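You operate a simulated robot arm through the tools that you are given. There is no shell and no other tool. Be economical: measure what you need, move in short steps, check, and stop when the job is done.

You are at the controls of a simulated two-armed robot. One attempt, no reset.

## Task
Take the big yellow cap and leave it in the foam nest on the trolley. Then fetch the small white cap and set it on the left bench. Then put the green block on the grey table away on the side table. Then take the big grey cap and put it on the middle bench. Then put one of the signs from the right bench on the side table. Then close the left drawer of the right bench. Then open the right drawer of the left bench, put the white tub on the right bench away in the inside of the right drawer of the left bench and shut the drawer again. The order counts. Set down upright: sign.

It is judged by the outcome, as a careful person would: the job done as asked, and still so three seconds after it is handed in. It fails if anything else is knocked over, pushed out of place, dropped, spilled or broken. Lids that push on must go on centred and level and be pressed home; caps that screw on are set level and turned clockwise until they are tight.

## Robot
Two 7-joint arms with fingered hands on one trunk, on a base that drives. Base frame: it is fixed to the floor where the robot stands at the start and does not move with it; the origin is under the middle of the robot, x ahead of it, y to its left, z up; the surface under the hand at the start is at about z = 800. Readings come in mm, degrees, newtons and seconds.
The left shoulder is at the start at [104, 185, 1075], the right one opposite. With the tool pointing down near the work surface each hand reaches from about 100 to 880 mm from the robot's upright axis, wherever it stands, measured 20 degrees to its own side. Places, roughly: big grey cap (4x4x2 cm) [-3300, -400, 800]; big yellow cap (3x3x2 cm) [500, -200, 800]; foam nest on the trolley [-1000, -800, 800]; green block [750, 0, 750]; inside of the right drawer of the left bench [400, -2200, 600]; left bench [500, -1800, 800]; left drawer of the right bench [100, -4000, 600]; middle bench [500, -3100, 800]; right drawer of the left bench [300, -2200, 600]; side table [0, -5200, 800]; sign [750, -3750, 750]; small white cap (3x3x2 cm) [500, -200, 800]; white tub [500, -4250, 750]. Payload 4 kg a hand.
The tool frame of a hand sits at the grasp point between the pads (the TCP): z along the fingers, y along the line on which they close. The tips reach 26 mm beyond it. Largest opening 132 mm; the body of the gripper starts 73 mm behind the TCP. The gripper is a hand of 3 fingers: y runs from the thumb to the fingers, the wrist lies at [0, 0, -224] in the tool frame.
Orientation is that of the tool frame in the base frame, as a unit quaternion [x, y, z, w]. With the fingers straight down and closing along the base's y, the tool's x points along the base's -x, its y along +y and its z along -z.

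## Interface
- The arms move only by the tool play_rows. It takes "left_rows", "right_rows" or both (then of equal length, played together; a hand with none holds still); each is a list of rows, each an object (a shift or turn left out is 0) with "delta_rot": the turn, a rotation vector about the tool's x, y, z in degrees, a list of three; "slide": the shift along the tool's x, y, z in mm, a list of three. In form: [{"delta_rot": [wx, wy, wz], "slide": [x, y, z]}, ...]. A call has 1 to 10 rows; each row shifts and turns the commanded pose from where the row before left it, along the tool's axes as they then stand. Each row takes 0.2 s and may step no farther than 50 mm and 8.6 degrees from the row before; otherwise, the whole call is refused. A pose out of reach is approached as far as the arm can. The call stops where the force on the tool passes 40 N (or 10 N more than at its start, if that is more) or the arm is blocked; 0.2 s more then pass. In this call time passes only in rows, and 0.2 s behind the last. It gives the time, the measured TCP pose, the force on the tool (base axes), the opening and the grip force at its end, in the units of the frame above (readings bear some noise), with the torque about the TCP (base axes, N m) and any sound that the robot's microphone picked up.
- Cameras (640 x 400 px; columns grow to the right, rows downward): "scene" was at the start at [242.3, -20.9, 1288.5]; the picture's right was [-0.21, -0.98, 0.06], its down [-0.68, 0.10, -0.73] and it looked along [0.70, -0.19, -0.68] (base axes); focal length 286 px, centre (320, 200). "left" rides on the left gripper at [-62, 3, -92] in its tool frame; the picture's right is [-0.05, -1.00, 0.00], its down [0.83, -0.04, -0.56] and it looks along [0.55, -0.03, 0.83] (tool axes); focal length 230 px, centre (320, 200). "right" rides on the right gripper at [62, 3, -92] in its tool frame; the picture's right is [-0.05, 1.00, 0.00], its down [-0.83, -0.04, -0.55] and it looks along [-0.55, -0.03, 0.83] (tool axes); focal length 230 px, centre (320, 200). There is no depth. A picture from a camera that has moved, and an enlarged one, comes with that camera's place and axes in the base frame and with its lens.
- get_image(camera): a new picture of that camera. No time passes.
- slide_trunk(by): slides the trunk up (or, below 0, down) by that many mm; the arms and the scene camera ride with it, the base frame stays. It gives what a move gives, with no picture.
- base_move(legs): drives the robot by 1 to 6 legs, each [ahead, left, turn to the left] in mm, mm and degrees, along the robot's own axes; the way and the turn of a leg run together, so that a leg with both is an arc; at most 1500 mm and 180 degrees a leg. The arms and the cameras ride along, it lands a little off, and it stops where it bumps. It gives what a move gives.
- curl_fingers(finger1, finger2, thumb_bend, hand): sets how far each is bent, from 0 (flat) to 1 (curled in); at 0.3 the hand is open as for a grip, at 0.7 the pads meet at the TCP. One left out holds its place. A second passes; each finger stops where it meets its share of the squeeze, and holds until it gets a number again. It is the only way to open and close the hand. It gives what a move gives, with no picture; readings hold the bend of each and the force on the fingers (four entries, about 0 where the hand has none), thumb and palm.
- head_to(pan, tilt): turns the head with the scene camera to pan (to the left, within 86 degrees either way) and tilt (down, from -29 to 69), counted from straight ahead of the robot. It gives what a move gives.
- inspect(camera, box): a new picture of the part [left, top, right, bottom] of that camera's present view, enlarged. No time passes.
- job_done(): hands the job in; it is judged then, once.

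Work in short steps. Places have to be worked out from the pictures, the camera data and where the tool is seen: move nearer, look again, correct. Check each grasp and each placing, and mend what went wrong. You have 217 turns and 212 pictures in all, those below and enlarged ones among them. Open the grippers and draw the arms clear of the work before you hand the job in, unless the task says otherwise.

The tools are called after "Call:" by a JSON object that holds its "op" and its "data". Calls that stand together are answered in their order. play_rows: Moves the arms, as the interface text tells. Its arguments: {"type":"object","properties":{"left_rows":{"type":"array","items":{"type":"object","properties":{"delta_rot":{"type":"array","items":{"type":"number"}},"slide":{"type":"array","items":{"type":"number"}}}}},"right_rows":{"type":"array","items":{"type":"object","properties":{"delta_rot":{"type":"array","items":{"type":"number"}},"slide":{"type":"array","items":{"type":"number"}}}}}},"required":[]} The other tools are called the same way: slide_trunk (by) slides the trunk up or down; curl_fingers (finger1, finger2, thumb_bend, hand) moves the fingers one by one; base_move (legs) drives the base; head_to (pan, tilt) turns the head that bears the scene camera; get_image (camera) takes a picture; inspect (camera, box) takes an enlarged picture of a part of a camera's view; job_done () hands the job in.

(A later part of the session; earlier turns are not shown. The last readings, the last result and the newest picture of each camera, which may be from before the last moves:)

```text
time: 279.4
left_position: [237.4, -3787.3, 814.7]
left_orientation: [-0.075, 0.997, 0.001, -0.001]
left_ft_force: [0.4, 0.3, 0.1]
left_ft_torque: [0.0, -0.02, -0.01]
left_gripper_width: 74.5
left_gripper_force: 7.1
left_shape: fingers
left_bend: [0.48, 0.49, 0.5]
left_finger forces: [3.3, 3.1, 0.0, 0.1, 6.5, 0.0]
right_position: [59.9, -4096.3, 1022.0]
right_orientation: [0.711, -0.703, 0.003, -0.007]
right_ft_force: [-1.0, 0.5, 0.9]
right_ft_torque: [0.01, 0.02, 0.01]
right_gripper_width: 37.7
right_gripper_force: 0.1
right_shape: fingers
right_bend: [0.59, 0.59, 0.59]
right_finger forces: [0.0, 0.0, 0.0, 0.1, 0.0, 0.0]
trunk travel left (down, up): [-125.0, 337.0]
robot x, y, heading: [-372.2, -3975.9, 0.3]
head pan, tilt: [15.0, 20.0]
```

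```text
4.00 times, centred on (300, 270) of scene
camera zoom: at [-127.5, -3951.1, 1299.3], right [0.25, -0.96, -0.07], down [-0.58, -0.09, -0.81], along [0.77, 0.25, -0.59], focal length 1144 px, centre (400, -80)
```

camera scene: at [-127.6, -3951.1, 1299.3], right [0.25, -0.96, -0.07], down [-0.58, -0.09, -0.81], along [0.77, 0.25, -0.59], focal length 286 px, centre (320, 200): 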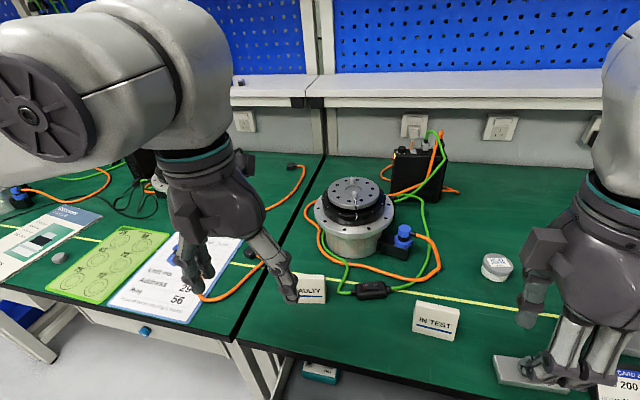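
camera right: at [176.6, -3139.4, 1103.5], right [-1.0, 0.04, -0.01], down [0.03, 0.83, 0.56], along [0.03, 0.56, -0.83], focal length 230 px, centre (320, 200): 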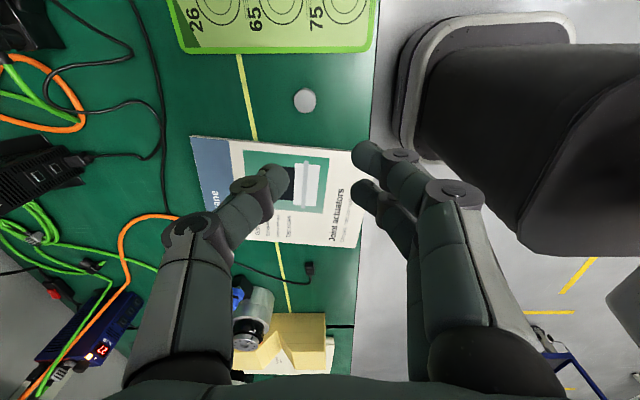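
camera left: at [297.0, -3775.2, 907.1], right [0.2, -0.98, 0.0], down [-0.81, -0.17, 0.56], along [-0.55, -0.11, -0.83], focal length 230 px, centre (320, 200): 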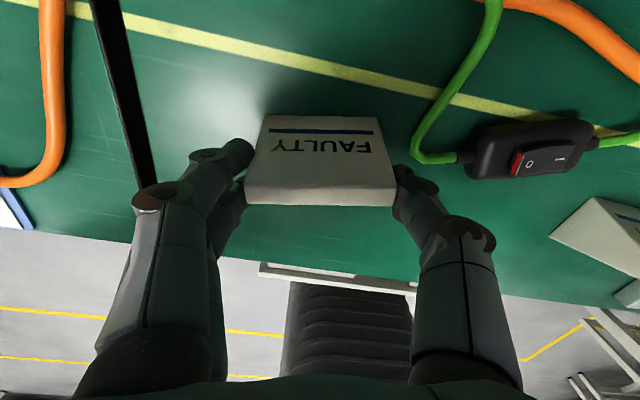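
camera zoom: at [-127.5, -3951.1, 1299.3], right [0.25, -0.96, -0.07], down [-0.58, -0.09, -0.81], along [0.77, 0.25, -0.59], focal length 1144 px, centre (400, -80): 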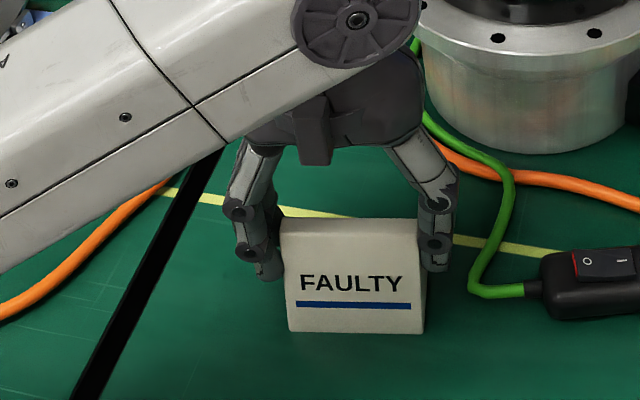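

Gripped across the width. Firm up and lift.

Call:
{"op": "curl_fingers", "data": {"hand": "left", "finger1": 0.58, "finger2": 0.58, "thumb_bend": 0.58}}

Call:
{"op": "play_rows", "data": {"left_rows": [{"slide": [0, 0, -10]}, {"slide": [0, 0, -30]}, {"slide": [0, 0, -40]}, {"slide": [0, 0, -40]}, {"slide": [0, 0, -40]}, {"slide": [0, 0, -40]}, {"slide": [20, 0, -30]}]}}

Call:
{"op": "get_image", "data": {"camera": "left"}}

Call:
{"op": "get_image", "data": {"camera": "scene"}}

```text
time: 280.4
left_position: [237.1, -3788.0, 815.1]
left_orientation: [-0.075, 0.997, 0.0, -0.001]
left_ft_force: [0.8, -0.6, 0.9]
left_ft_torque: [0.0, 0.0, -0.03]
left_gripper_width: 73.6
left_gripper_force: 11.6
left_shape: fingers
left_bend: [0.48, 0.49, 0.52]
left_finger forces: [6.0, 5.7, 0.1, 0.1, 11.8, 0.0]
right_position: [59.8, -4098.9, 1022.1]
right_orientation: [0.711, -0.703, 0.003, -0.006]
right_ft_force: [0.0, -1.1, 0.5]
right_ft_torque: [0.01, 0.01, 0.0]
right_gripper_width: 37.7
right_gripper_force: 0.2
right_shape: fingers
right_bend: [0.59, 0.59, 0.59]
right_finger forces: [0.1, 0.0, 0.0, 0.0, 0.1, 0.0]
trunk travel left (down, up): [-125.0, 337.0]
robot x, y, heading: [-373.3, -3977.2, 0.1]
head pan, tilt: [15.0, 20.0]
```

```text
time: 282.1
left_position: [216.0, -3790.2, 1046.4]
left_orientation: [-0.075, 0.997, 0.0, 0.0]
left_ft_force: [0.1, 0.4, -1.3]
left_ft_torque: [-0.02, -0.03, 0.0]
left_gripper_width: 73.1
left_gripper_force: 11.9
left_shape: fingers
left_bend: [0.49, 0.49, 0.52]
left_finger forces: [6.0, 5.8, 0.0, 0.0, 11.8, 0.1]
right_position: [58.9, -4098.1, 1022.9]
right_orientation: [0.712, -0.702, 0.003, -0.007]
right_ft_force: [0.5, 0.6, -0.2]
right_ft_torque: [0.0, 0.0, -0.02]
right_gripper_width: 37.5
right_gripper_force: 0.0
right_shape: fingers
right_bend: [0.59, 0.59, 0.59]
right_finger forces: [0.0, 0.1, 0.1, 0.1, 0.1, 0.0]
trunk travel left (down, up): [-125.0, 337.0]
robot x, y, heading: [-375.2, -3973.0, 0.4]
head pan, tilt: [15.0, 20.0]
```

```text
97 pictures are left
camera left: at [275.9, -3778.2, 1139.0], right [0.2, -0.98, 0.0], down [-0.81, -0.17, 0.56], along [-0.54, -0.11, -0.83], focal length 230 px, centre (320, 200)
```

left: 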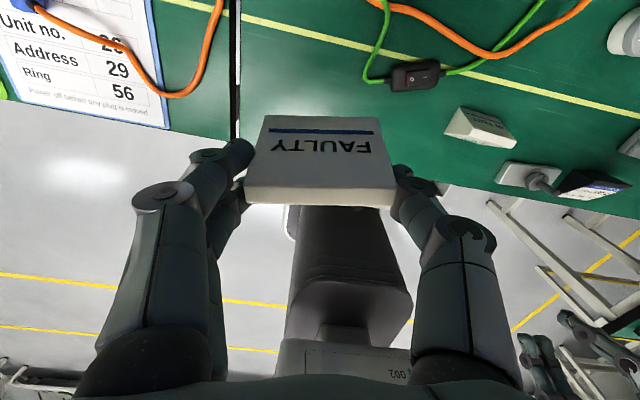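

```text
96 pictures are left
camera scene: at [-128.9, -3951.1, 1299.7], right [0.25, -0.96, -0.07], down [-0.58, -0.09, -0.81], along [0.77, 0.25, -0.59], focal length 286 px, centre (320, 200)
```

scene: 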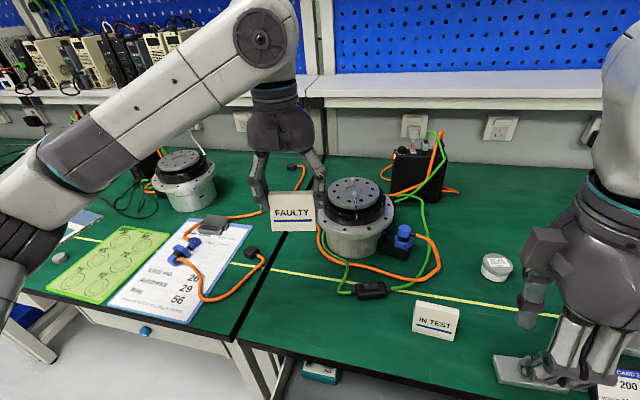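

Call:
{"op": "inspect", "data": {"camera": "left", "box": [220, 100, 420, 225]}}

```text
3.20 times, centred on (320, 162) of left
camera zoom: at [275.9, -3778.2, 1139.0], right [0.2, -0.98, 0.0], down [-0.81, -0.17, 0.56], along [-0.54, -0.11, -0.83], focal length 736 px, centre (320, 320)
```

zoom: 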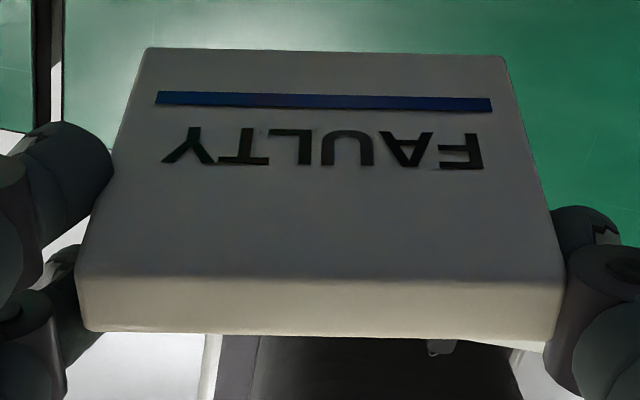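

The sign base is ~47×73 mm, its bottom 62 mm below the TCP. I retract and drive back to the side table pose.

Call:
{"op": "play_rows", "data": {"left_rows": [{"slide": [45, 0, 0]}, {"slide": [45, 0, 0]}, {"slide": [45, 0, 0]}, {"slide": [40, 0, 0]}]}}

Call:
{"op": "base_move", "data": {"legs": [[-260, 0, 0], [0, 0, -90]]}}

Call:
{"op": "base_move", "data": {"legs": [[0, 270, 0], [300, 0, 0]]}}

Call:
{"op": "head_to", "data": {"pan": 20, "tilt": 28}}

Call:
{"op": "get_image", "data": {"camera": "scene"}}

```text
time: 283.1
left_position: [44.4, -3819.4, 1046.1]
left_orientation: [-0.076, 0.997, 0.001, 0.0]
left_ft_force: [-0.3, -0.7, 0.3]
left_ft_torque: [-0.01, -0.02, 0.01]
left_gripper_width: 72.9
left_gripper_force: 11.6
left_shape: fingers
left_bend: [0.49, 0.49, 0.52]
left_finger forces: [6.0, 5.7, 0.0, 0.0, 11.7, 0.0]
right_position: [58.3, -4098.8, 1024.0]
right_orientation: [0.711, -0.703, 0.004, -0.008]
right_ft_force: [-0.7, -0.1, -1.0]
right_ft_torque: [0.0, -0.01, 0.02]
right_gripper_width: 37.5
right_gripper_force: 0.1
right_shape: fingers
right_bend: [0.59, 0.59, 0.59]
right_finger forces: [0.0, 0.0, 0.0, 0.0, 0.1, 0.1]
trunk travel left (down, up): [-125.0, 337.0]
robot x, y, heading: [-372.7, -3973.3, -0.0]
head pan, tilt: [15.0, 20.0]
```

```text
time: 288.7
left_position: [-471.7, -4394.9, 1045.5]
left_orientation: [0.644, 0.765, 0.0, -0.001]
left_ft_force: [0.3, -0.6, -0.7]
left_ft_torque: [0.02, 0.0, -0.01]
left_gripper_width: 72.9
left_gripper_force: 11.4
left_shape: fingers
left_bend: [0.49, 0.49, 0.52]
left_finger forces: [5.8, 5.7, 0.1, 0.1, 11.5, 0.0]
right_position: [-751.1, -4412.9, 1023.2]
right_orientation: [-0.016, 1.0, -0.008, 0.003]
right_ft_force: [-0.2, 0.5, 0.0]
right_ft_torque: [-0.01, -0.01, 0.01]
right_gripper_width: 37.8
right_gripper_force: 0.1
right_shape: fingers
right_bend: [0.59, 0.59, 0.59]
right_finger forces: [0.0, 0.0, 0.1, 0.0, 0.0, 0.0]
trunk travel left (down, up): [-125.0, 337.0]
robot x, y, heading: [-634.7, -3982.1, -88.8]
head pan, tilt: [15.0, 20.0]
```

```text
time: 292.3
left_position: [-195.4, -4687.5, 1044.9]
left_orientation: [0.644, 0.765, 0.0, -0.002]
left_ft_force: [-0.3, 0.6, -0.4]
left_ft_torque: [0.01, 0.02, 0.0]
left_gripper_width: 73.0
left_gripper_force: 11.6
left_shape: fingers
left_bend: [0.49, 0.49, 0.52]
left_finger forces: [5.9, 5.6, 0.1, 0.0, 11.6, 0.0]
right_position: [-474.2, -4709.1, 1022.3]
right_orientation: [-0.017, 1.0, -0.007, 0.003]
right_ft_force: [-0.2, 0.3, -0.3]
right_ft_torque: [-0.01, -0.01, -0.02]
right_gripper_width: 37.6
right_gripper_force: 0.1
right_shape: fingers
right_bend: [0.59, 0.59, 0.59]
right_finger forces: [0.0, 0.0, 0.1, 0.0, 0.1, 0.0]
trunk travel left (down, up): [-125.0, 337.0]
robot x, y, heading: [-362.5, -4274.1, -88.5]
head pan, tilt: [15.0, 20.0]
```

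```text
time: 292.9
left_position: [-194.0, -4688.3, 1044.5]
left_orientation: [0.644, 0.765, 0.001, -0.001]
left_ft_force: [-2.0, -0.1, -1.5]
left_ft_torque: [0.0, 0.01, -0.02]
left_gripper_width: 72.9
left_gripper_force: 11.1
left_shape: fingers
left_bend: [0.49, 0.49, 0.52]
left_finger forces: [5.8, 5.7, 0.0, 0.0, 11.6, 0.1]
right_position: [-473.8, -4708.4, 1023.1]
right_orientation: [-0.018, 1.0, -0.007, 0.003]
right_ft_force: [0.3, -1.2, -0.1]
right_ft_torque: [-0.01, -0.02, -0.04]
right_gripper_width: 37.8
right_gripper_force: 0.1
right_shape: fingers
right_bend: [0.59, 0.59, 0.59]
right_finger forces: [0.0, 0.1, 0.0, 0.0, 0.1, 0.0]
trunk travel left (down, up): [-125.0, 337.0]
robot x, y, heading: [-359.2, -4272.3, -88.4]
head pan, tilt: [20.0, 28.0]
```

```text
94 pictures are left
camera scene: at [-321.1, -4508.1, 1288.1], right [-0.93, -0.35, -0.1], down [-0.18, 0.67, -0.72], along [0.32, -0.65, -0.69], focal length 286 px, centre (320, 200)
```

scene: 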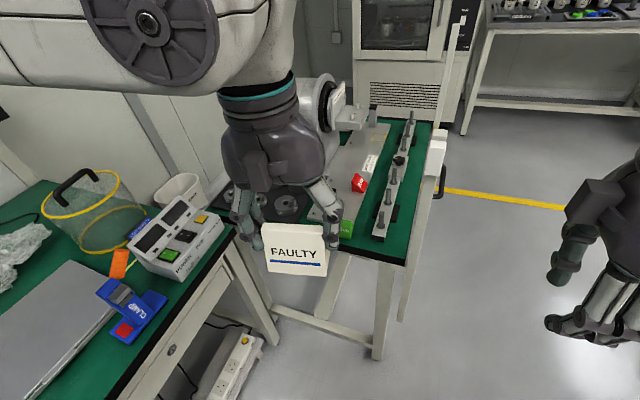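

I move the base 50 mm closer, rotate the hand to align with the table edge, and go above the free strip left of the block.

Call:
{"op": "base_move", "data": {"legs": [[50, 0, -1.4]]}}

Call:
{"op": "play_rows", "data": {"left_rows": [{"delta_rot": [0, 0, 4.2]}, {"delta_rot": [0, 0, 4.2]}, {"slide": [-33, 22, 0]}, {"slide": [-33, 22, 10]}, {"slide": [-33, 22, 20]}, {"slide": [-33, 22, 25]}, {"slide": [-33, 12, 30]}]}}

Call:
{"op": "get_image", "data": {"camera": "left"}}

Call:
{"op": "get_image", "data": {"camera": "scene"}}

```text
time: 293.9
left_position: [-204.1, -4742.5, 1045.7]
left_orientation: [0.653, 0.757, 0.001, 0.0]
left_ft_force: [0.8, 0.3, -0.6]
left_ft_torque: [0.05, 0.01, 0.02]
left_gripper_width: 72.7
left_gripper_force: 11.4
left_shape: fingers
left_bend: [0.49, 0.49, 0.52]
left_finger forces: [5.9, 5.7, 0.1, 0.1, 11.6, 0.0]
right_position: [-484.5, -4755.8, 1022.5]
right_orientation: [-0.005, 1.0, -0.007, 0.002]
right_ft_force: [-0.6, -1.9, -0.3]
right_ft_torque: [0.01, -0.03, -0.01]
right_gripper_width: 37.5
right_gripper_force: 0.1
right_shape: fingers
right_bend: [0.59, 0.59, 0.59]
right_finger forces: [0.0, 0.0, 0.0, 0.0, 0.1, 0.0]
trunk travel left (down, up): [-125.0, 337.0]
robot x, y, heading: [-361.6, -4321.1, -89.9]
head pan, tilt: [20.0, 28.0]
```

```text
time: 295.5
left_position: [-102.4, -4908.4, 959.1]
left_orientation: [0.707, 0.707, 0.002, -0.001]
left_ft_force: [0.3, -1.0, -1.1]
left_ft_torque: [0.0, -0.02, 0.01]
left_gripper_width: 72.7
left_gripper_force: 11.3
left_shape: fingers
left_bend: [0.49, 0.49, 0.52]
left_finger forces: [5.7, 5.6, 0.0, 0.1, 11.4, 0.1]
right_position: [-484.0, -4757.4, 1021.9]
right_orientation: [-0.005, 1.0, -0.006, 0.003]
right_ft_force: [0.1, -0.5, -0.2]
right_ft_torque: [0.05, 0.02, 0.0]
right_gripper_width: 37.5
right_gripper_force: 0.1
right_shape: fingers
right_bend: [0.59, 0.59, 0.59]
right_finger forces: [0.0, 0.1, 0.0, 0.1, 0.1, 0.1]
trunk travel left (down, up): [-125.0, 337.0]
robot x, y, heading: [-362.1, -4328.6, -89.6]
head pan, tilt: [20.0, 28.0]
```

```text
93 pictures are left
camera left: at [-99.7, -4969.8, 1050.5], right [-1.0, -0.05, 0.0], down [-0.04, 0.83, 0.56], along [-0.03, 0.56, -0.83], focal length 230 px, centre (320, 200)
```

left: 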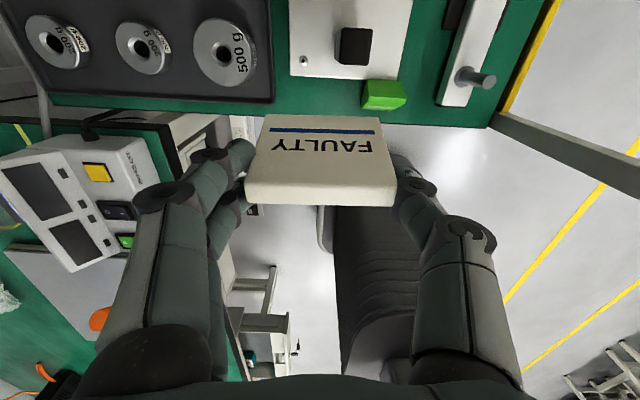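

```text
92 pictures are left
camera scene: at [-325.8, -4561.0, 1287.6], right [-0.94, -0.33, -0.1], down [-0.16, 0.68, -0.72], along [0.3, -0.66, -0.69], focal length 286 px, centre (320, 200)
```

scene: 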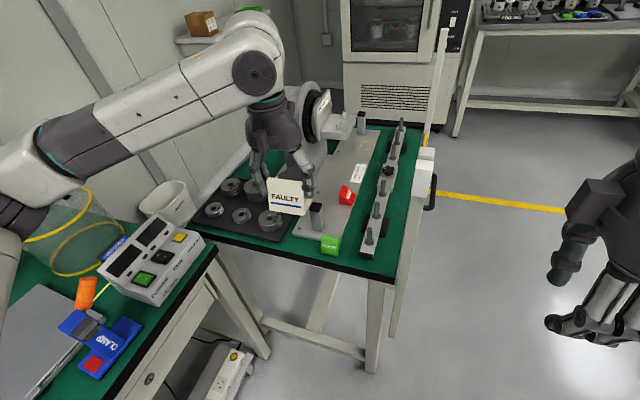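

Space between mat (x≈-48) and block (x≈-154); centre x≈-101 is right. I shift 6 mm inward and descend to ~850.

Call:
{"op": "play_rows", "data": {"left_rows": [{"slide": [-6, 1, 30]}, {"slide": [0, 0, 40]}, {"slide": [0, 0, 38]}]}}

Call:
{"op": "inspect", "data": {"camera": "left", "box": [200, 60, 440, 210]}}

Call:
{"op": "inspect", "data": {"camera": "scene", "box": [220, 170, 380, 270]}}

```text
time: 296.3
left_position: [-102.8, -4913.6, 851.3]
left_orientation: [0.707, 0.707, 0.001, 0.0]
left_ft_force: [-0.2, 1.2, -0.5]
left_ft_torque: [-0.03, -0.01, -0.01]
left_gripper_width: 72.7
left_gripper_force: 11.4
left_shape: fingers
left_bend: [0.49, 0.49, 0.52]
left_finger forces: [5.9, 5.6, 0.0, 0.1, 11.4, 0.0]
right_position: [-483.8, -4755.6, 1023.6]
right_orientation: [-0.005, 1.0, -0.007, 0.002]
right_ft_force: [0.2, 0.0, -0.6]
right_ft_torque: [0.03, 0.0, -0.01]
right_gripper_width: 37.7
right_gripper_force: 0.1
right_shape: fingers
right_bend: [0.59, 0.59, 0.59]
right_finger forces: [0.0, 0.1, 0.0, 0.0, 0.0, 0.1]
trunk travel left (down, up): [-125.0, 337.0]
robot x, y, heading: [-360.5, -4320.0, -89.9]
head pan, tilt: [20.0, 28.0]
```

```text
2.67 times, centred on (320, 135) of left
camera zoom: at [-99.6, -4974.8, 943.8], right [-1.0, -0.05, 0.0], down [-0.04, 0.83, 0.56], along [-0.03, 0.56, -0.83], focal length 614 px, centre (320, 373)
```

zoom: 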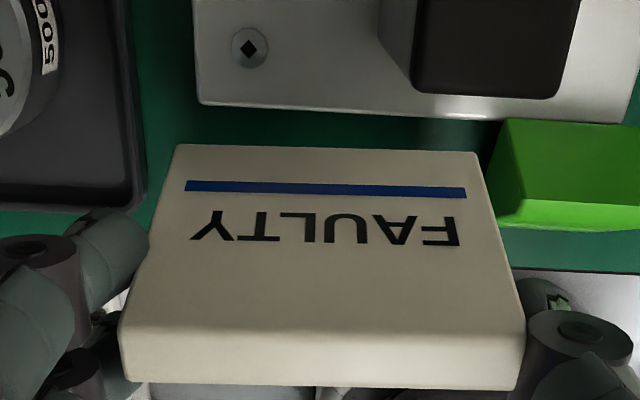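

```text
4.00 times, centred on (300, 220) of scene
camera zoom: at [-325.6, -4559.9, 1288.0], right [-0.94, -0.33, -0.1], down [-0.16, 0.67, -0.72], along [0.3, -0.66, -0.69], focal length 1144 px, centre (400, 120)
```

zoom: 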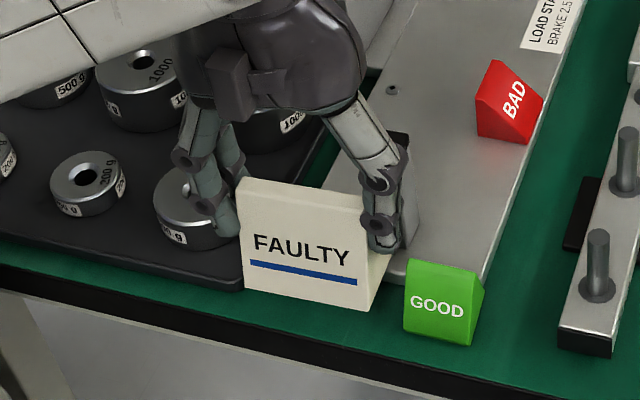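

Call:
{"op": "inspect", "data": {"camera": "scene", "box": [260, 205, 356, 265]}}

```text
6.67 times, centred on (308, 235) of scene
camera zoom: at [-325.6, -4559.9, 1288.0], right [-0.94, -0.33, -0.1], down [-0.16, 0.67, -0.72], along [0.3, -0.66, -0.69], focal length 1907 px, centre (400, -33)
```

zoom: 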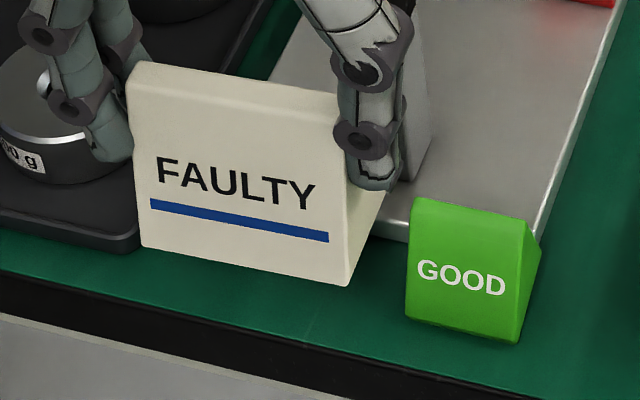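

The sign is ~2.5° skewed relative to the edge; I correct and lower to just above the surface.

Call:
{"op": "play_rows", "data": {"left_rows": [{"delta_rot": [0, 0, 2.5]}, {"slide": [0, 0, 10]}, {"slide": [0, 0, 10]}]}}

Call:
{"op": "inspect", "data": {"camera": "scene", "box": [260, 205, 356, 265]}}

Call:
{"op": "inspect", "data": {"camera": "left", "box": [200, 60, 440, 210]}}

```text
time: 297.1
left_position: [-102.5, -4915.3, 831.6]
left_orientation: [0.722, 0.692, 0.001, -0.001]
left_ft_force: [-0.2, 0.4, -0.5]
left_ft_torque: [0.01, -0.04, -0.03]
left_gripper_width: 72.7
left_gripper_force: 11.9
left_shape: fingers
left_bend: [0.49, 0.49, 0.52]
left_finger forces: [5.7, 5.7, 0.1, 0.1, 11.4, 0.1]
right_position: [-483.3, -4756.0, 1022.6]
right_orientation: [-0.005, 1.0, -0.007, 0.003]
right_ft_force: [-0.2, -0.3, 0.0]
right_ft_torque: [0.01, 0.01, -0.02]
right_gripper_width: 37.8
right_gripper_force: 0.0
right_shape: fingers
right_bend: [0.59, 0.59, 0.59]
right_finger forces: [0.1, 0.0, 0.0, 0.0, 0.0, 0.0]
trunk travel left (down, up): [-125.0, 337.0]
robot x, y, heading: [-361.8, -4321.9, -89.8]
head pan, tilt: [20.0, 28.0]
```

```text
6.67 times, centred on (308, 235) of scene
camera zoom: at [-325.9, -4559.4, 1288.1], right [-0.94, -0.33, -0.1], down [-0.16, 0.67, -0.72], along [0.3, -0.66, -0.69], focal length 1907 px, centre (400, -33)
```

zoom: 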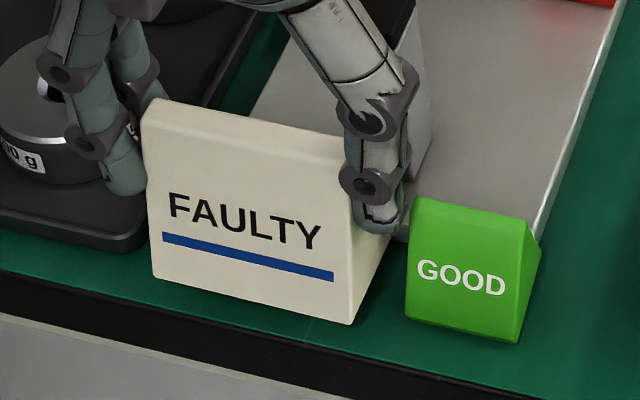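

```text
2.67 times, centred on (320, 135) of left
camera zoom: at [-102.4, -4975.4, 923.6], right [-1.0, -0.01, 0.0], down [-0.01, 0.83, 0.56], along [-0.01, 0.56, -0.83], focal length 614 px, centre (320, 373)
```

zoom: 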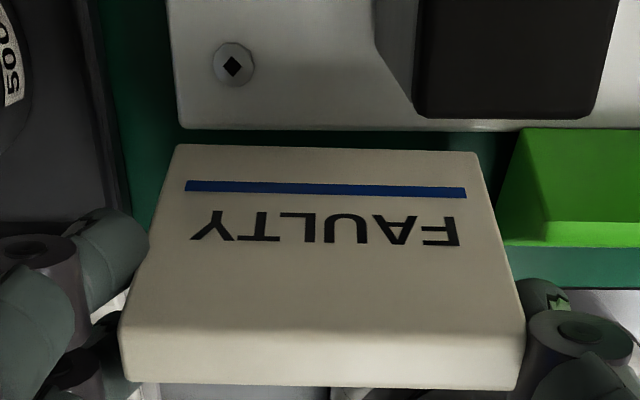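

Parallel now. Per the scene view there's ~5 mm margin at the edge and little at the plate, so I shift 2.5 mm toward the edge and lower.

Call:
{"op": "play_rows", "data": {"left_rows": [{"slide": [2.5, 0, 3]}, {"slide": [0, 0, 3]}, {"slide": [0, 0, 2]}]}}

Call:
{"op": "inspect", "data": {"camera": "scene", "box": [260, 205, 356, 265]}}

Call:
{"op": "inspect", "data": {"camera": "left", "box": [200, 60, 440, 210]}}

```text
time: 297.9
left_position: [-103.0, -4910.4, 824.4]
left_orientation: [0.723, 0.691, 0.001, -0.001]
left_ft_force: [-0.9, -0.2, -0.6]
left_ft_torque: [0.0, 0.01, -0.03]
left_gripper_width: 72.6
left_gripper_force: 11.5
left_shape: fingers
left_bend: [0.49, 0.49, 0.52]
left_finger forces: [5.8, 5.6, 0.1, 0.0, 11.4, 0.1]
right_position: [-484.4, -4755.4, 1022.6]
right_orientation: [-0.005, 1.0, -0.007, 0.002]
right_ft_force: [0.5, 0.2, 0.0]
right_ft_torque: [0.04, 0.0, -0.01]
right_gripper_width: 37.9
right_gripper_force: 0.1
right_shape: fingers
right_bend: [0.59, 0.59, 0.59]
right_finger forces: [0.0, 0.0, 0.1, 0.0, 0.0, 0.0]
trunk travel left (down, up): [-125.0, 337.0]
robot x, y, heading: [-356.6, -4321.9, -89.9]
head pan, tilt: [20.0, 28.0]
```

```text
6.67 times, centred on (308, 235) of scene
camera zoom: at [-325.9, -4559.4, 1288.1], right [-0.94, -0.33, -0.1], down [-0.16, 0.67, -0.72], along [0.3, -0.66, -0.69], focal length 1907 px, centre (400, -33)
```

zoom: 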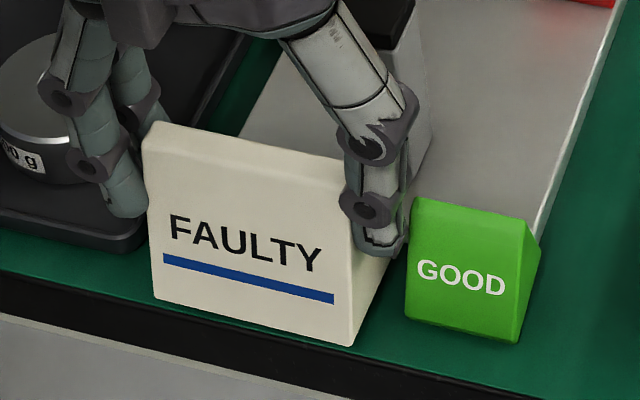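

```text
2.67 times, centred on (320, 135) of left
camera zoom: at [-102.8, -4972.3, 915.9], right [-1.0, -0.01, 0.0], down [-0.01, 0.83, 0.56], along [0.0, 0.56, -0.83], focal length 614 px, centre (320, 373)
```

zoom: 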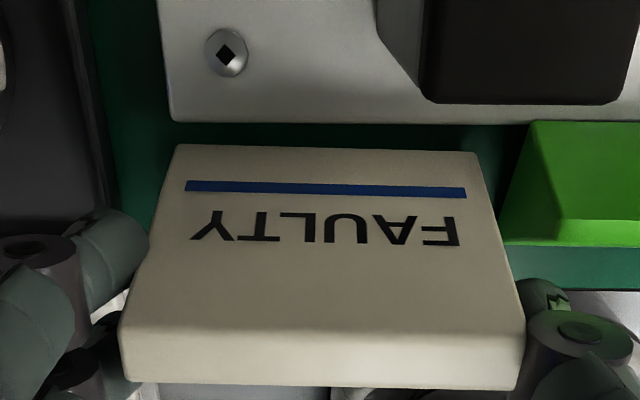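

Call:
{"op": "play_rows", "data": {"left_rows": [{"slide": [-1.5, 0, 2]}, {"slide": [0, 0, 2]}, {"slide": [0, 0, 2]}]}}

```text
time: 298.7
left_position: [-102.9, -4913.1, 818.0]
left_orientation: [0.722, 0.692, 0.001, -0.001]
left_ft_force: [-0.6, 1.2, 0.8]
left_ft_torque: [0.01, 0.01, 0.0]
left_gripper_width: 72.7
left_gripper_force: 10.8
left_shape: fingers
left_bend: [0.49, 0.49, 0.52]
left_finger forces: [5.8, 5.7, 0.1, 0.0, 11.4, 0.1]
right_position: [-483.6, -4755.0, 1023.0]
right_orientation: [-0.005, 1.0, -0.008, 0.003]
right_ft_force: [0.3, -0.7, -0.1]
right_ft_torque: [-0.01, -0.01, -0.01]
right_gripper_width: 37.9
right_gripper_force: 0.0
right_shape: fingers
right_bend: [0.59, 0.59, 0.59]
right_finger forces: [0.0, 0.0, 0.0, 0.0, 0.1, 0.1]
trunk travel left (down, up): [-125.0, 337.0]
robot x, y, heading: [-358.6, -4326.1, -89.9]
head pan, tilt: [20.0, 28.0]
```

Call:
{"op": "play_rows", "data": {"left_rows": [{"slide": [0, 0, 2]}, {"slide": [0, 0, 1.5]}, {"slide": [0, 0, 1.5]}]}}

Call:
{"op": "inspect", "data": {"camera": "scene", "box": [260, 205, 356, 265]}}

```text
time: 299.5
left_position: [-104.8, -4913.3, 818.4]
left_orientation: [0.722, 0.692, 0.0, 0.004]
left_ft_force: [-0.1, 0.5, -0.7]
left_ft_torque: [0.0, 0.01, 0.02]
left_gripper_width: 72.6
left_gripper_force: 11.6
left_shape: fingers
left_bend: [0.49, 0.49, 0.52]
left_finger forces: [5.9, 5.6, 0.1, 0.0, 11.5, 0.1]
right_position: [-486.5, -4755.3, 1025.3]
right_orientation: [-0.004, 1.0, -0.008, 0.004]
right_ft_force: [-0.3, -0.8, -0.4]
right_ft_torque: [0.02, -0.01, -0.02]
right_gripper_width: 37.9
right_gripper_force: 0.1
right_shape: fingers
right_bend: [0.59, 0.59, 0.59]
right_finger forces: [0.1, 0.1, 0.0, 0.0, 0.0, 0.0]
trunk travel left (down, up): [-125.0, 337.0]
robot x, y, heading: [-362.8, -4324.5, -89.9]
head pan, tilt: [20.0, 28.0]
```

```text
6.67 times, centred on (308, 235) of scene
camera zoom: at [-329.8, -4557.9, 1289.8], right [-0.94, -0.33, -0.1], down [-0.16, 0.67, -0.72], along [0.31, -0.66, -0.68], focal length 1907 px, centre (400, -33)
```

zoom: 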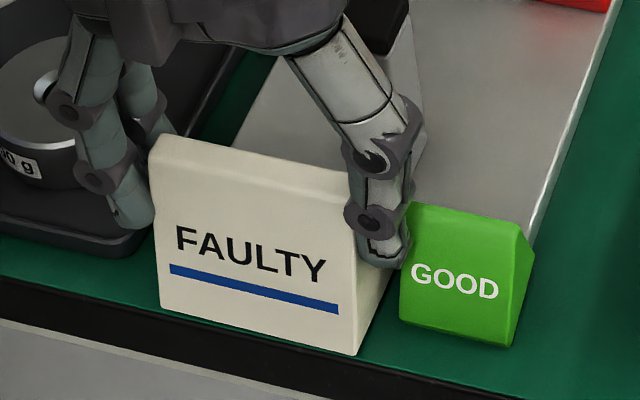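

The hand stopped going down without tool force while the head moved slightly; something on the arm may be touching. I check the whole view.

Call:
{"op": "get_image", "data": {"camera": "scene"}}

Call:
{"op": "head_to", "data": {"pan": 60, "tilt": 35}}

Call:
{"op": "get_image", "data": {"camera": "scene"}}

```text
83 pictures are left
camera scene: at [-329.8, -4557.9, 1289.8], right [-0.94, -0.33, -0.1], down [-0.16, 0.67, -0.72], along [0.31, -0.66, -0.68], focal length 286 px, centre (320, 200)
```

scene: 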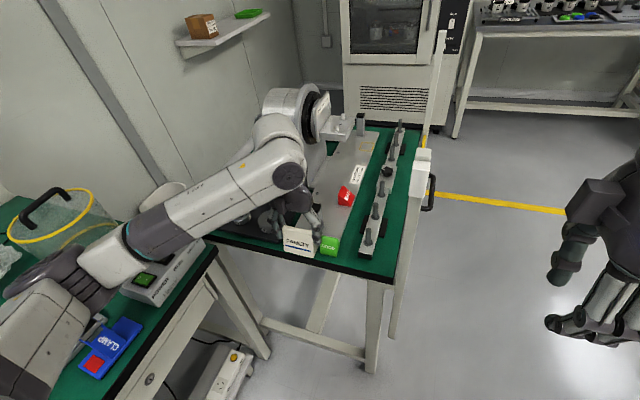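

```text
time: 300.6
left_position: [-106.3, -4912.8, 817.1]
left_orientation: [0.722, 0.692, 0.001, 0.003]
left_ft_force: [-0.2, -1.1, -0.8]
left_ft_torque: [-0.03, -0.01, 0.02]
left_gripper_width: 72.5
left_gripper_force: 11.6
left_shape: fingers
left_bend: [0.49, 0.49, 0.52]
left_finger forces: [5.9, 5.6, 0.1, 0.0, 11.5, 0.0]
right_position: [-488.0, -4753.7, 1023.4]
right_orientation: [-0.005, 1.0, -0.008, 0.005]
right_ft_force: [-0.3, -0.4, 0.6]
right_ft_torque: [-0.01, 0.0, -0.02]
right_gripper_width: 37.8
right_gripper_force: 0.1
right_shape: fingers
right_bend: [0.59, 0.59, 0.59]
right_finger forces: [0.0, 0.1, 0.0, 0.1, 0.0, 0.0]
trunk travel left (down, up): [-125.0, 337.0]
robot x, y, heading: [-360.6, -4324.2, -89.8]
head pan, tilt: [60.0, 35.0]
```

```text
82 pictures are left
camera scene: at [-286.4, -4514.3, 1290.5], right [-0.5, -0.83, -0.25], down [-0.49, 0.51, -0.71], along [0.71, -0.23, -0.66], focal length 286 px, centre (320, 200)
```

scene: 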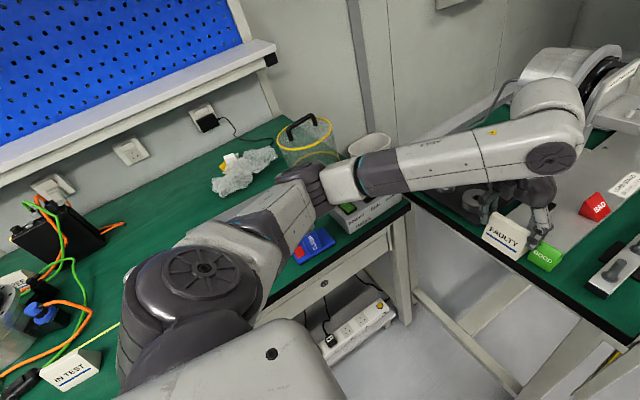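

The left elbow rests on the power box on the bench. I raise the trunk to lift the elbow clear, then lower the hand again.

Call:
{"op": "slide_trunk", "data": {"by": 150}}

Call:
{"op": "head_to", "data": {"pan": 45, "tilt": 35}}

Call:
{"op": "get_image", "data": {"camera": "scene"}}

```text
time: 302.3
left_position: [-103.2, -4912.5, 962.5]
left_orientation: [0.722, 0.692, 0.0, -0.001]
left_ft_force: [-1.4, 0.7, -0.5]
left_ft_torque: [0.01, 0.01, 0.02]
left_gripper_width: 72.6
left_gripper_force: 11.8
left_shape: fingers
left_bend: [0.49, 0.49, 0.52]
left_finger forces: [6.0, 5.6, 0.1, 0.0, 11.5, 0.0]
right_position: [-483.1, -4755.3, 1172.2]
right_orientation: [-0.005, 1.0, -0.006, 0.003]
right_ft_force: [0.0, 0.2, 0.6]
right_ft_torque: [-0.01, 0.03, 0.02]
right_gripper_width: 37.5
right_gripper_force: 0.0
right_shape: fingers
right_bend: [0.59, 0.59, 0.59]
right_finger forces: [0.1, 0.0, 0.0, 0.1, 0.0, 0.0]
trunk travel left (down, up): [-275.0, 187.0]
robot x, y, heading: [-359.8, -4322.6, -89.8]
head pan, tilt: [60.0, 35.0]
```

```text
time: 303.1
left_position: [-103.6, -4911.1, 962.9]
left_orientation: [0.722, 0.692, 0.001, -0.001]
left_ft_force: [0.6, -0.5, -0.7]
left_ft_torque: [0.0, -0.01, 0.02]
left_gripper_width: 72.7
left_gripper_force: 11.6
left_shape: fingers
left_bend: [0.49, 0.49, 0.52]
left_finger forces: [5.9, 5.6, 0.1, 0.0, 11.5, 0.1]
right_position: [-483.0, -4755.1, 1172.4]
right_orientation: [-0.005, 1.0, -0.006, 0.002]
right_ft_force: [-0.4, 1.2, 0.1]
right_ft_torque: [0.01, -0.02, -0.01]
right_gripper_width: 37.7
right_gripper_force: 0.0
right_shape: fingers
right_bend: [0.59, 0.59, 0.59]
right_finger forces: [0.0, 0.0, 0.1, 0.1, 0.0, 0.0]
trunk travel left (down, up): [-275.0, 187.0]
robot x, y, heading: [-361.5, -4319.7, -89.7]
head pan, tilt: [45.0, 35.0]
```

```text
81 pictures are left
camera scene: at [-295.2, -4426.9, 1471.0], right [-0.7, -0.71, -0.06], down [-0.41, 0.48, -0.78], along [0.58, -0.52, -0.62], focal length 286 px, centre (320, 200)
```

scene: 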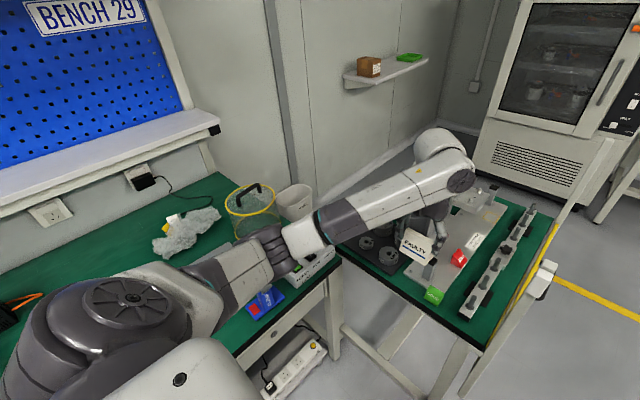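

Clear now. I lower the hand back down toward the table.

Call:
{"op": "play_rows", "data": {"left_rows": [{"slide": [0, 0, 35]}, {"slide": [0, 0, 35]}, {"slide": [0, 0, 35]}, {"slide": [0, 0, 25]}]}}

Call:
{"op": "head_to", "data": {"pan": 25, "tilt": 35}}

Call:
{"op": "get_image", "data": {"camera": "scene"}}

Call:
{"op": "inspect", "data": {"camera": "left", "box": [200, 60, 440, 210]}}

```text
time: 304.1
left_position: [-104.0, -4912.3, 833.0]
left_orientation: [0.722, 0.692, 0.001, -0.001]
left_ft_force: [-0.2, 0.1, -0.3]
left_ft_torque: [0.04, -0.01, 0.0]
left_gripper_width: 72.8
left_gripper_force: 11.6
left_shape: fingers
left_bend: [0.49, 0.49, 0.52]
left_finger forces: [5.8, 5.6, 0.0, 0.0, 11.4, 0.1]
right_position: [-484.0, -4756.4, 1173.9]
right_orientation: [-0.005, 1.0, -0.006, 0.002]
right_ft_force: [0.6, -0.2, 0.3]
right_ft_torque: [0.02, -0.02, 0.03]
right_gripper_width: 37.7
right_gripper_force: 0.1
right_shape: fingers
right_bend: [0.59, 0.59, 0.59]
right_finger forces: [0.0, 0.1, 0.1, 0.1, 0.1, 0.0]
trunk travel left (down, up): [-275.0, 187.0]
robot x, y, heading: [-361.8, -4323.9, -89.8]
head pan, tilt: [45.0, 35.0]
```

```text
time: 304.9
left_position: [-103.9, -4913.2, 833.6]
left_orientation: [0.722, 0.691, 0.0, 0.0]
left_ft_force: [-1.2, 0.1, -0.3]
left_ft_torque: [0.04, 0.0, -0.02]
left_gripper_width: 72.7
left_gripper_force: 11.1
left_shape: fingers
left_bend: [0.49, 0.49, 0.52]
left_finger forces: [5.7, 5.6, 0.1, 0.0, 11.4, 0.0]
right_position: [-484.2, -4755.3, 1172.2]
right_orientation: [-0.005, 1.0, -0.008, 0.003]
right_ft_force: [0.2, 0.1, 0.0]
right_ft_torque: [0.04, 0.04, 0.01]
right_gripper_width: 37.4
right_gripper_force: 0.0
right_shape: fingers
right_bend: [0.59, 0.59, 0.59]
right_finger forces: [0.0, 0.0, 0.1, 0.1, 0.0, 0.0]
trunk travel left (down, up): [-275.0, 187.0]
robot x, y, heading: [-358.9, -4324.0, -89.8]
head pan, tilt: [25.0, 35.0]
```

```text
80 pictures are left
camera scene: at [-320.2, -4444.4, 1469.4], right [-0.9, -0.42, -0.04], down [-0.24, 0.59, -0.77], along [0.35, -0.69, -0.64], focal length 286 px, centre (320, 200)
```

scene: 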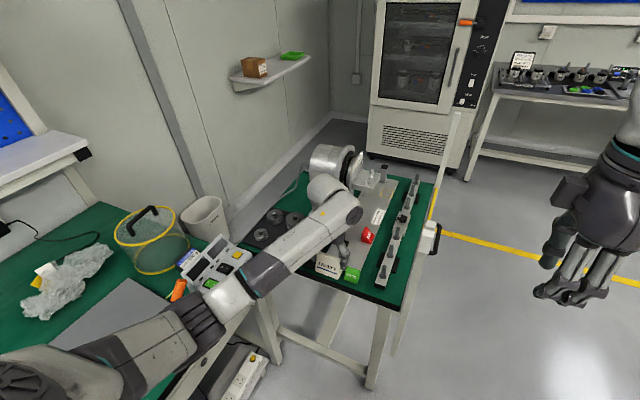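

```text
2.67 times, centred on (320, 135) of left
camera zoom: at [-103.5, -4973.8, 926.5], right [-1.0, -0.01, 0.0], down [-0.01, 0.83, 0.56], along [0.0, 0.56, -0.83], focal length 614 px, centre (320, 373)
```

zoom: 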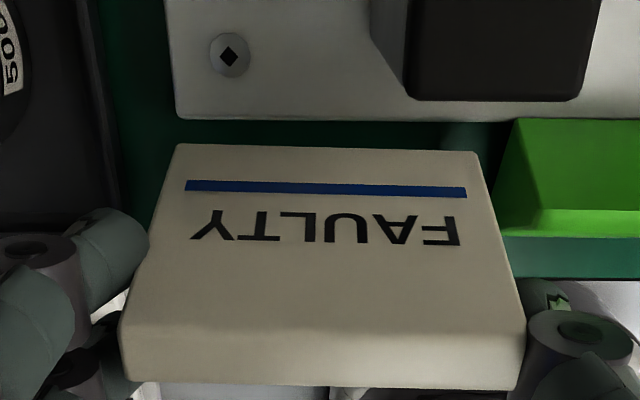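

Elbow is clear. Lower to contact.

Call:
{"op": "play_rows", "data": {"left_rows": [{"slide": [0, 0, 6]}, {"slide": [0, 0, 5]}, {"slide": [0, 0, 2]}, {"slide": [0, 0, 2]}]}}

Call:
{"op": "inspect", "data": {"camera": "scene", "box": [290, 230, 386, 290]}}

```text
time: 305.9
left_position: [-103.3, -4911.3, 818.9]
left_orientation: [0.722, 0.692, 0.001, 0.0]
left_ft_force: [-0.4, 0.5, -0.3]
left_ft_torque: [0.01, -0.02, -0.03]
left_gripper_width: 72.5
left_gripper_force: 10.9
left_shape: fingers
left_bend: [0.49, 0.49, 0.52]
left_finger forces: [5.8, 5.7, 0.0, 0.0, 11.4, 0.0]
right_position: [-484.3, -4756.2, 1173.3]
right_orientation: [-0.004, 1.0, -0.007, 0.003]
right_ft_force: [-0.6, -0.2, -0.1]
right_ft_torque: [-0.02, 0.02, 0.0]
right_gripper_width: 37.7
right_gripper_force: 0.1
right_shape: fingers
right_bend: [0.59, 0.59, 0.59]
right_finger forces: [0.0, 0.0, 0.0, 0.1, 0.1, 0.0]
trunk travel left (down, up): [-275.0, 187.0]
robot x, y, heading: [-360.4, -4324.1, -89.6]
head pan, tilt: [25.0, 35.0]
```

```text
6.67 times, centred on (338, 260) of scene
camera zoom: at [-320.4, -4444.5, 1469.4], right [-0.91, -0.42, -0.04], down [-0.24, 0.59, -0.77], along [0.35, -0.69, -0.64], focal length 1907 px, centre (200, -200)
```

zoom: 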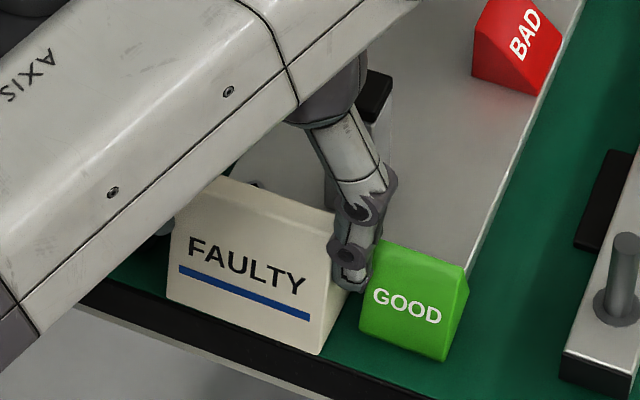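

Call:
{"op": "play_rows", "data": {"left_rows": [{"slide": [-2, 0, 1.5]}, {"slide": [0, 0, 1.5]}, {"slide": [0, 0, 1.5]}]}}

```text
time: 306.7
left_position: [-103.5, -4913.6, 813.6]
left_orientation: [0.722, 0.691, 0.0, 0.0]
left_ft_force: [-0.5, -0.4, 0.4]
left_ft_torque: [0.06, -0.03, -0.01]
left_gripper_width: 72.7
left_gripper_force: 11.4
left_shape: fingers
left_bend: [0.49, 0.49, 0.52]
left_finger forces: [5.8, 5.6, 0.0, 0.0, 11.9, 0.1]
right_position: [-483.6, -4755.9, 1172.3]
right_orientation: [-0.005, 1.0, -0.007, 0.002]
right_ft_force: [0.3, 0.2, -0.7]
right_ft_torque: [0.03, 0.0, 0.02]
right_gripper_width: 37.6
right_gripper_force: 0.1
right_shape: fingers
right_bend: [0.59, 0.59, 0.59]
right_finger forces: [0.1, 0.0, 0.0, 0.1, 0.0, 0.0]
trunk travel left (down, up): [-275.0, 187.0]
robot x, y, heading: [-359.4, -4322.8, -90.0]
head pan, tilt: [25.0, 35.0]
```

Call:
{"op": "play_rows", "data": {"left_rows": [{"slide": [0, 0, 1.5]}, {"slide": [0, 0, 1.5]}]}}

Call:
{"op": "inspect", "data": {"camera": "scene", "box": [290, 230, 386, 290]}}

Call:
{"op": "inspect", "data": {"camera": "left", "box": [200, 60, 440, 210]}}

```text
time: 307.3
left_position: [-102.4, -4913.7, 813.9]
left_orientation: [0.722, 0.692, -0.001, 0.0]
left_ft_force: [-1.2, -0.6, 10.8]
left_ft_torque: [0.03, -0.04, 0.01]
left_gripper_width: 72.6
left_gripper_force: 12.3
left_shape: fingers
left_bend: [0.5, 0.5, 0.52]
left_finger forces: [6.0, 5.7, 0.0, 0.0, 12.4, 0.0]
right_position: [-483.1, -4754.4, 1173.6]
right_orientation: [-0.005, 1.0, -0.008, 0.003]
right_ft_force: [-0.1, 0.2, -0.9]
right_ft_torque: [0.0, -0.01, 0.02]
right_gripper_width: 37.7
right_gripper_force: 0.1
right_shape: fingers
right_bend: [0.59, 0.59, 0.59]
right_finger forces: [0.0, 0.0, 0.1, 0.0, 0.1, 0.1]
trunk travel left (down, up): [-275.0, 187.0]
robot x, y, heading: [-359.1, -4322.5, -89.7]
head pan, tilt: [25.0, 35.0]
```

```text
6.67 times, centred on (338, 260) of scene
camera zoom: at [-321.0, -4443.0, 1469.7], right [-0.91, -0.42, -0.04], down [-0.24, 0.59, -0.77], along [0.35, -0.69, -0.64], focal length 1907 px, centre (200, -200)
```

zoom: 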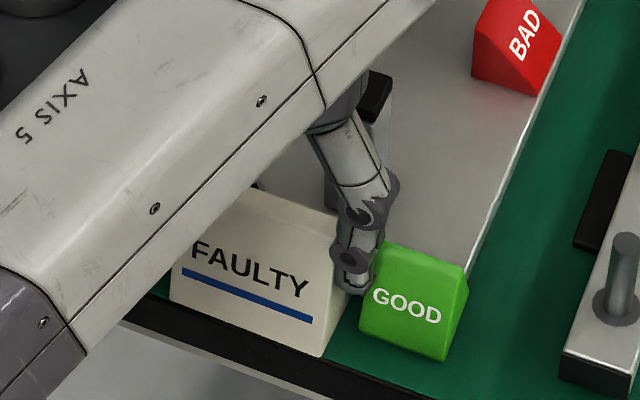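

```text
2.67 times, centred on (320, 135) of left
camera zoom: at [-103.0, -4974.6, 905.4], right [-1.0, -0.01, 0.0], down [-0.01, 0.83, 0.55], along [0.0, 0.55, -0.83], focal length 614 px, centre (320, 373)
```

zoom: 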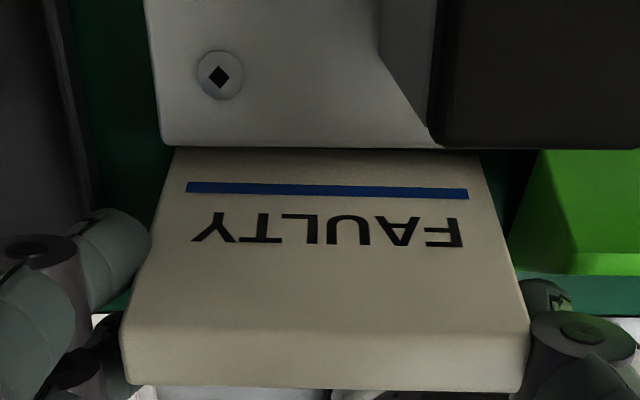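

Contact at table level (TCP 814 = table 752 + 62). Release gently and rise.

Call:
{"op": "curl_fingers", "data": {"hand": "left", "finger1": 0.465, "finger2": 0.465, "thumb_bend": 0.48}}

Call:
{"op": "inspect", "data": {"camera": "left", "box": [200, 60, 440, 210]}}

```text
time: 308.3
left_position: [-101.9, -4913.1, 810.8]
left_orientation: [0.723, 0.691, 0.001, -0.001]
left_ft_force: [0.2, 0.1, -0.5]
left_ft_torque: [0.01, 0.0, -0.02]
left_gripper_width: 78.0
left_gripper_force: 0.1
left_shape: fingers
left_bend: [0.46, 0.46, 0.48]
left_finger forces: [0.0, 0.0, 0.0, 0.0, 0.3, 0.1]
right_position: [-483.3, -4755.5, 1174.8]
right_orientation: [-0.005, 1.0, -0.007, 0.003]
right_ft_force: [-0.1, 0.2, 0.6]
right_ft_torque: [0.0, -0.01, -0.03]
right_gripper_width: 37.6
right_gripper_force: 0.1
right_shape: fingers
right_bend: [0.59, 0.59, 0.59]
right_finger forces: [0.0, 0.0, 0.1, 0.1, 0.0, 0.0]
trunk travel left (down, up): [-275.0, 187.0]
robot x, y, heading: [-360.3, -4324.6, -89.9]
head pan, tilt: [25.0, 35.0]
```

```text
2.67 times, centred on (320, 135) of left
camera zoom: at [-102.7, -4974.8, 903.0], right [-1.0, -0.01, 0.0], down [-0.01, 0.83, 0.56], along [0.0, 0.56, -0.83], focal length 614 px, centre (320, 373)
```

zoom: 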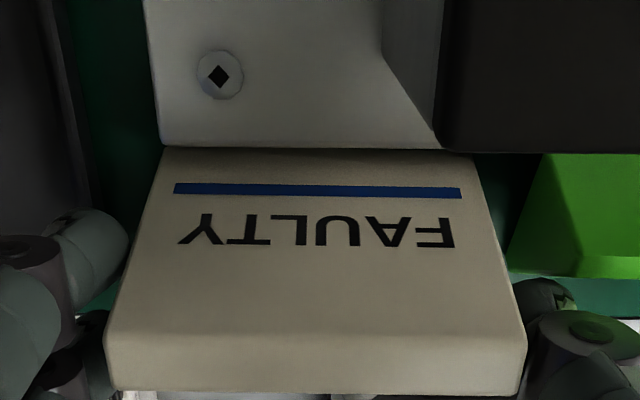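

Call:
{"op": "play_rows", "data": {"left_rows": [{"slide": [0, -1.5, -3]}, {"slide": [0, 0, -15]}, {"slide": [0, 0, -30]}, {"slide": [0, 0, -40]}, {"slide": [0, 0, -45]}, {"slide": [0, 0, -45]}, {"slide": [0, 0, -45]}]}}

Call:
{"op": "get_image", "data": {"camera": "left"}}

Call:
{"op": "inspect", "data": {"camera": "scene", "box": [190, 190, 430, 340]}}

```text
time: 309.9
left_position: [-103.2, -4911.9, 1032.5]
left_orientation: [0.722, 0.692, 0.001, 0.0]
left_ft_force: [0.4, 0.8, 0.5]
left_ft_torque: [-0.01, -0.01, 0.0]
left_gripper_width: 78.1
left_gripper_force: 0.1
left_shape: fingers
left_bend: [0.46, 0.46, 0.48]
left_finger forces: [0.1, 0.0, 0.0, 0.0, 0.1, 0.0]
right_position: [-483.4, -4754.8, 1173.9]
right_orientation: [-0.005, 1.0, -0.007, 0.002]
right_ft_force: [-0.3, 0.5, -0.5]
right_ft_torque: [0.02, -0.03, 0.01]
right_gripper_width: 37.6
right_gripper_force: 0.1
right_shape: fingers
right_bend: [0.59, 0.59, 0.59]
right_finger forces: [0.0, 0.0, 0.0, 0.0, 0.0, 0.0]
trunk travel left (down, up): [-275.0, 187.0]
robot x, y, heading: [-359.9, -4321.8, -89.7]
head pan, tilt: [25.0, 35.0]
```

```text
74 pictures are left
camera left: at [-104.3, -4974.3, 1124.1], right [-1.0, -0.01, 0.0], down [-0.01, 0.83, 0.56], along [0.0, 0.56, -0.83], focal length 230 px, centre (320, 200)
```

left: 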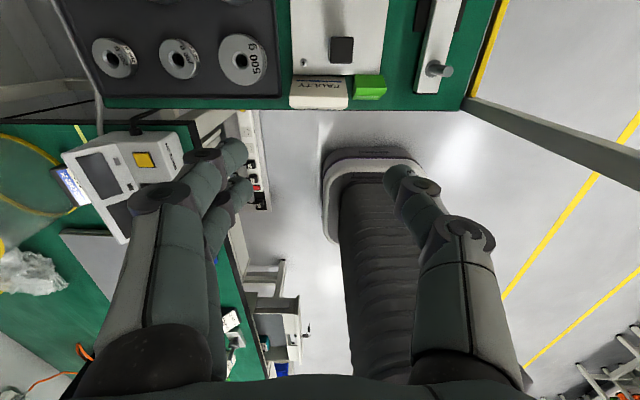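

```text
2.67 times, centred on (310, 265) of scene
camera zoom: at [-319.9, -4443.7, 1469.5], right [-0.91, -0.42, -0.04], down [-0.24, 0.59, -0.77], along [0.35, -0.69, -0.64], focal length 763 px, centre (347, 27)
```

zoom: 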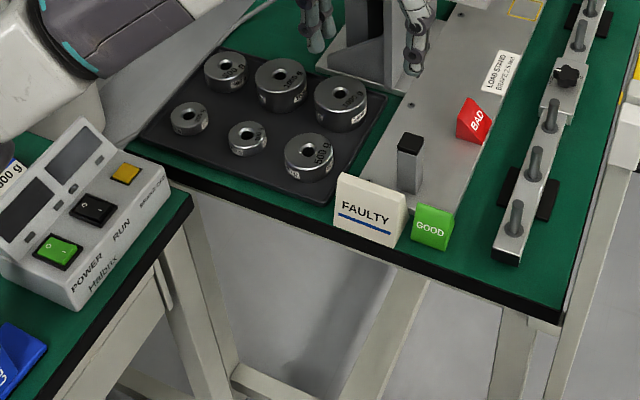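

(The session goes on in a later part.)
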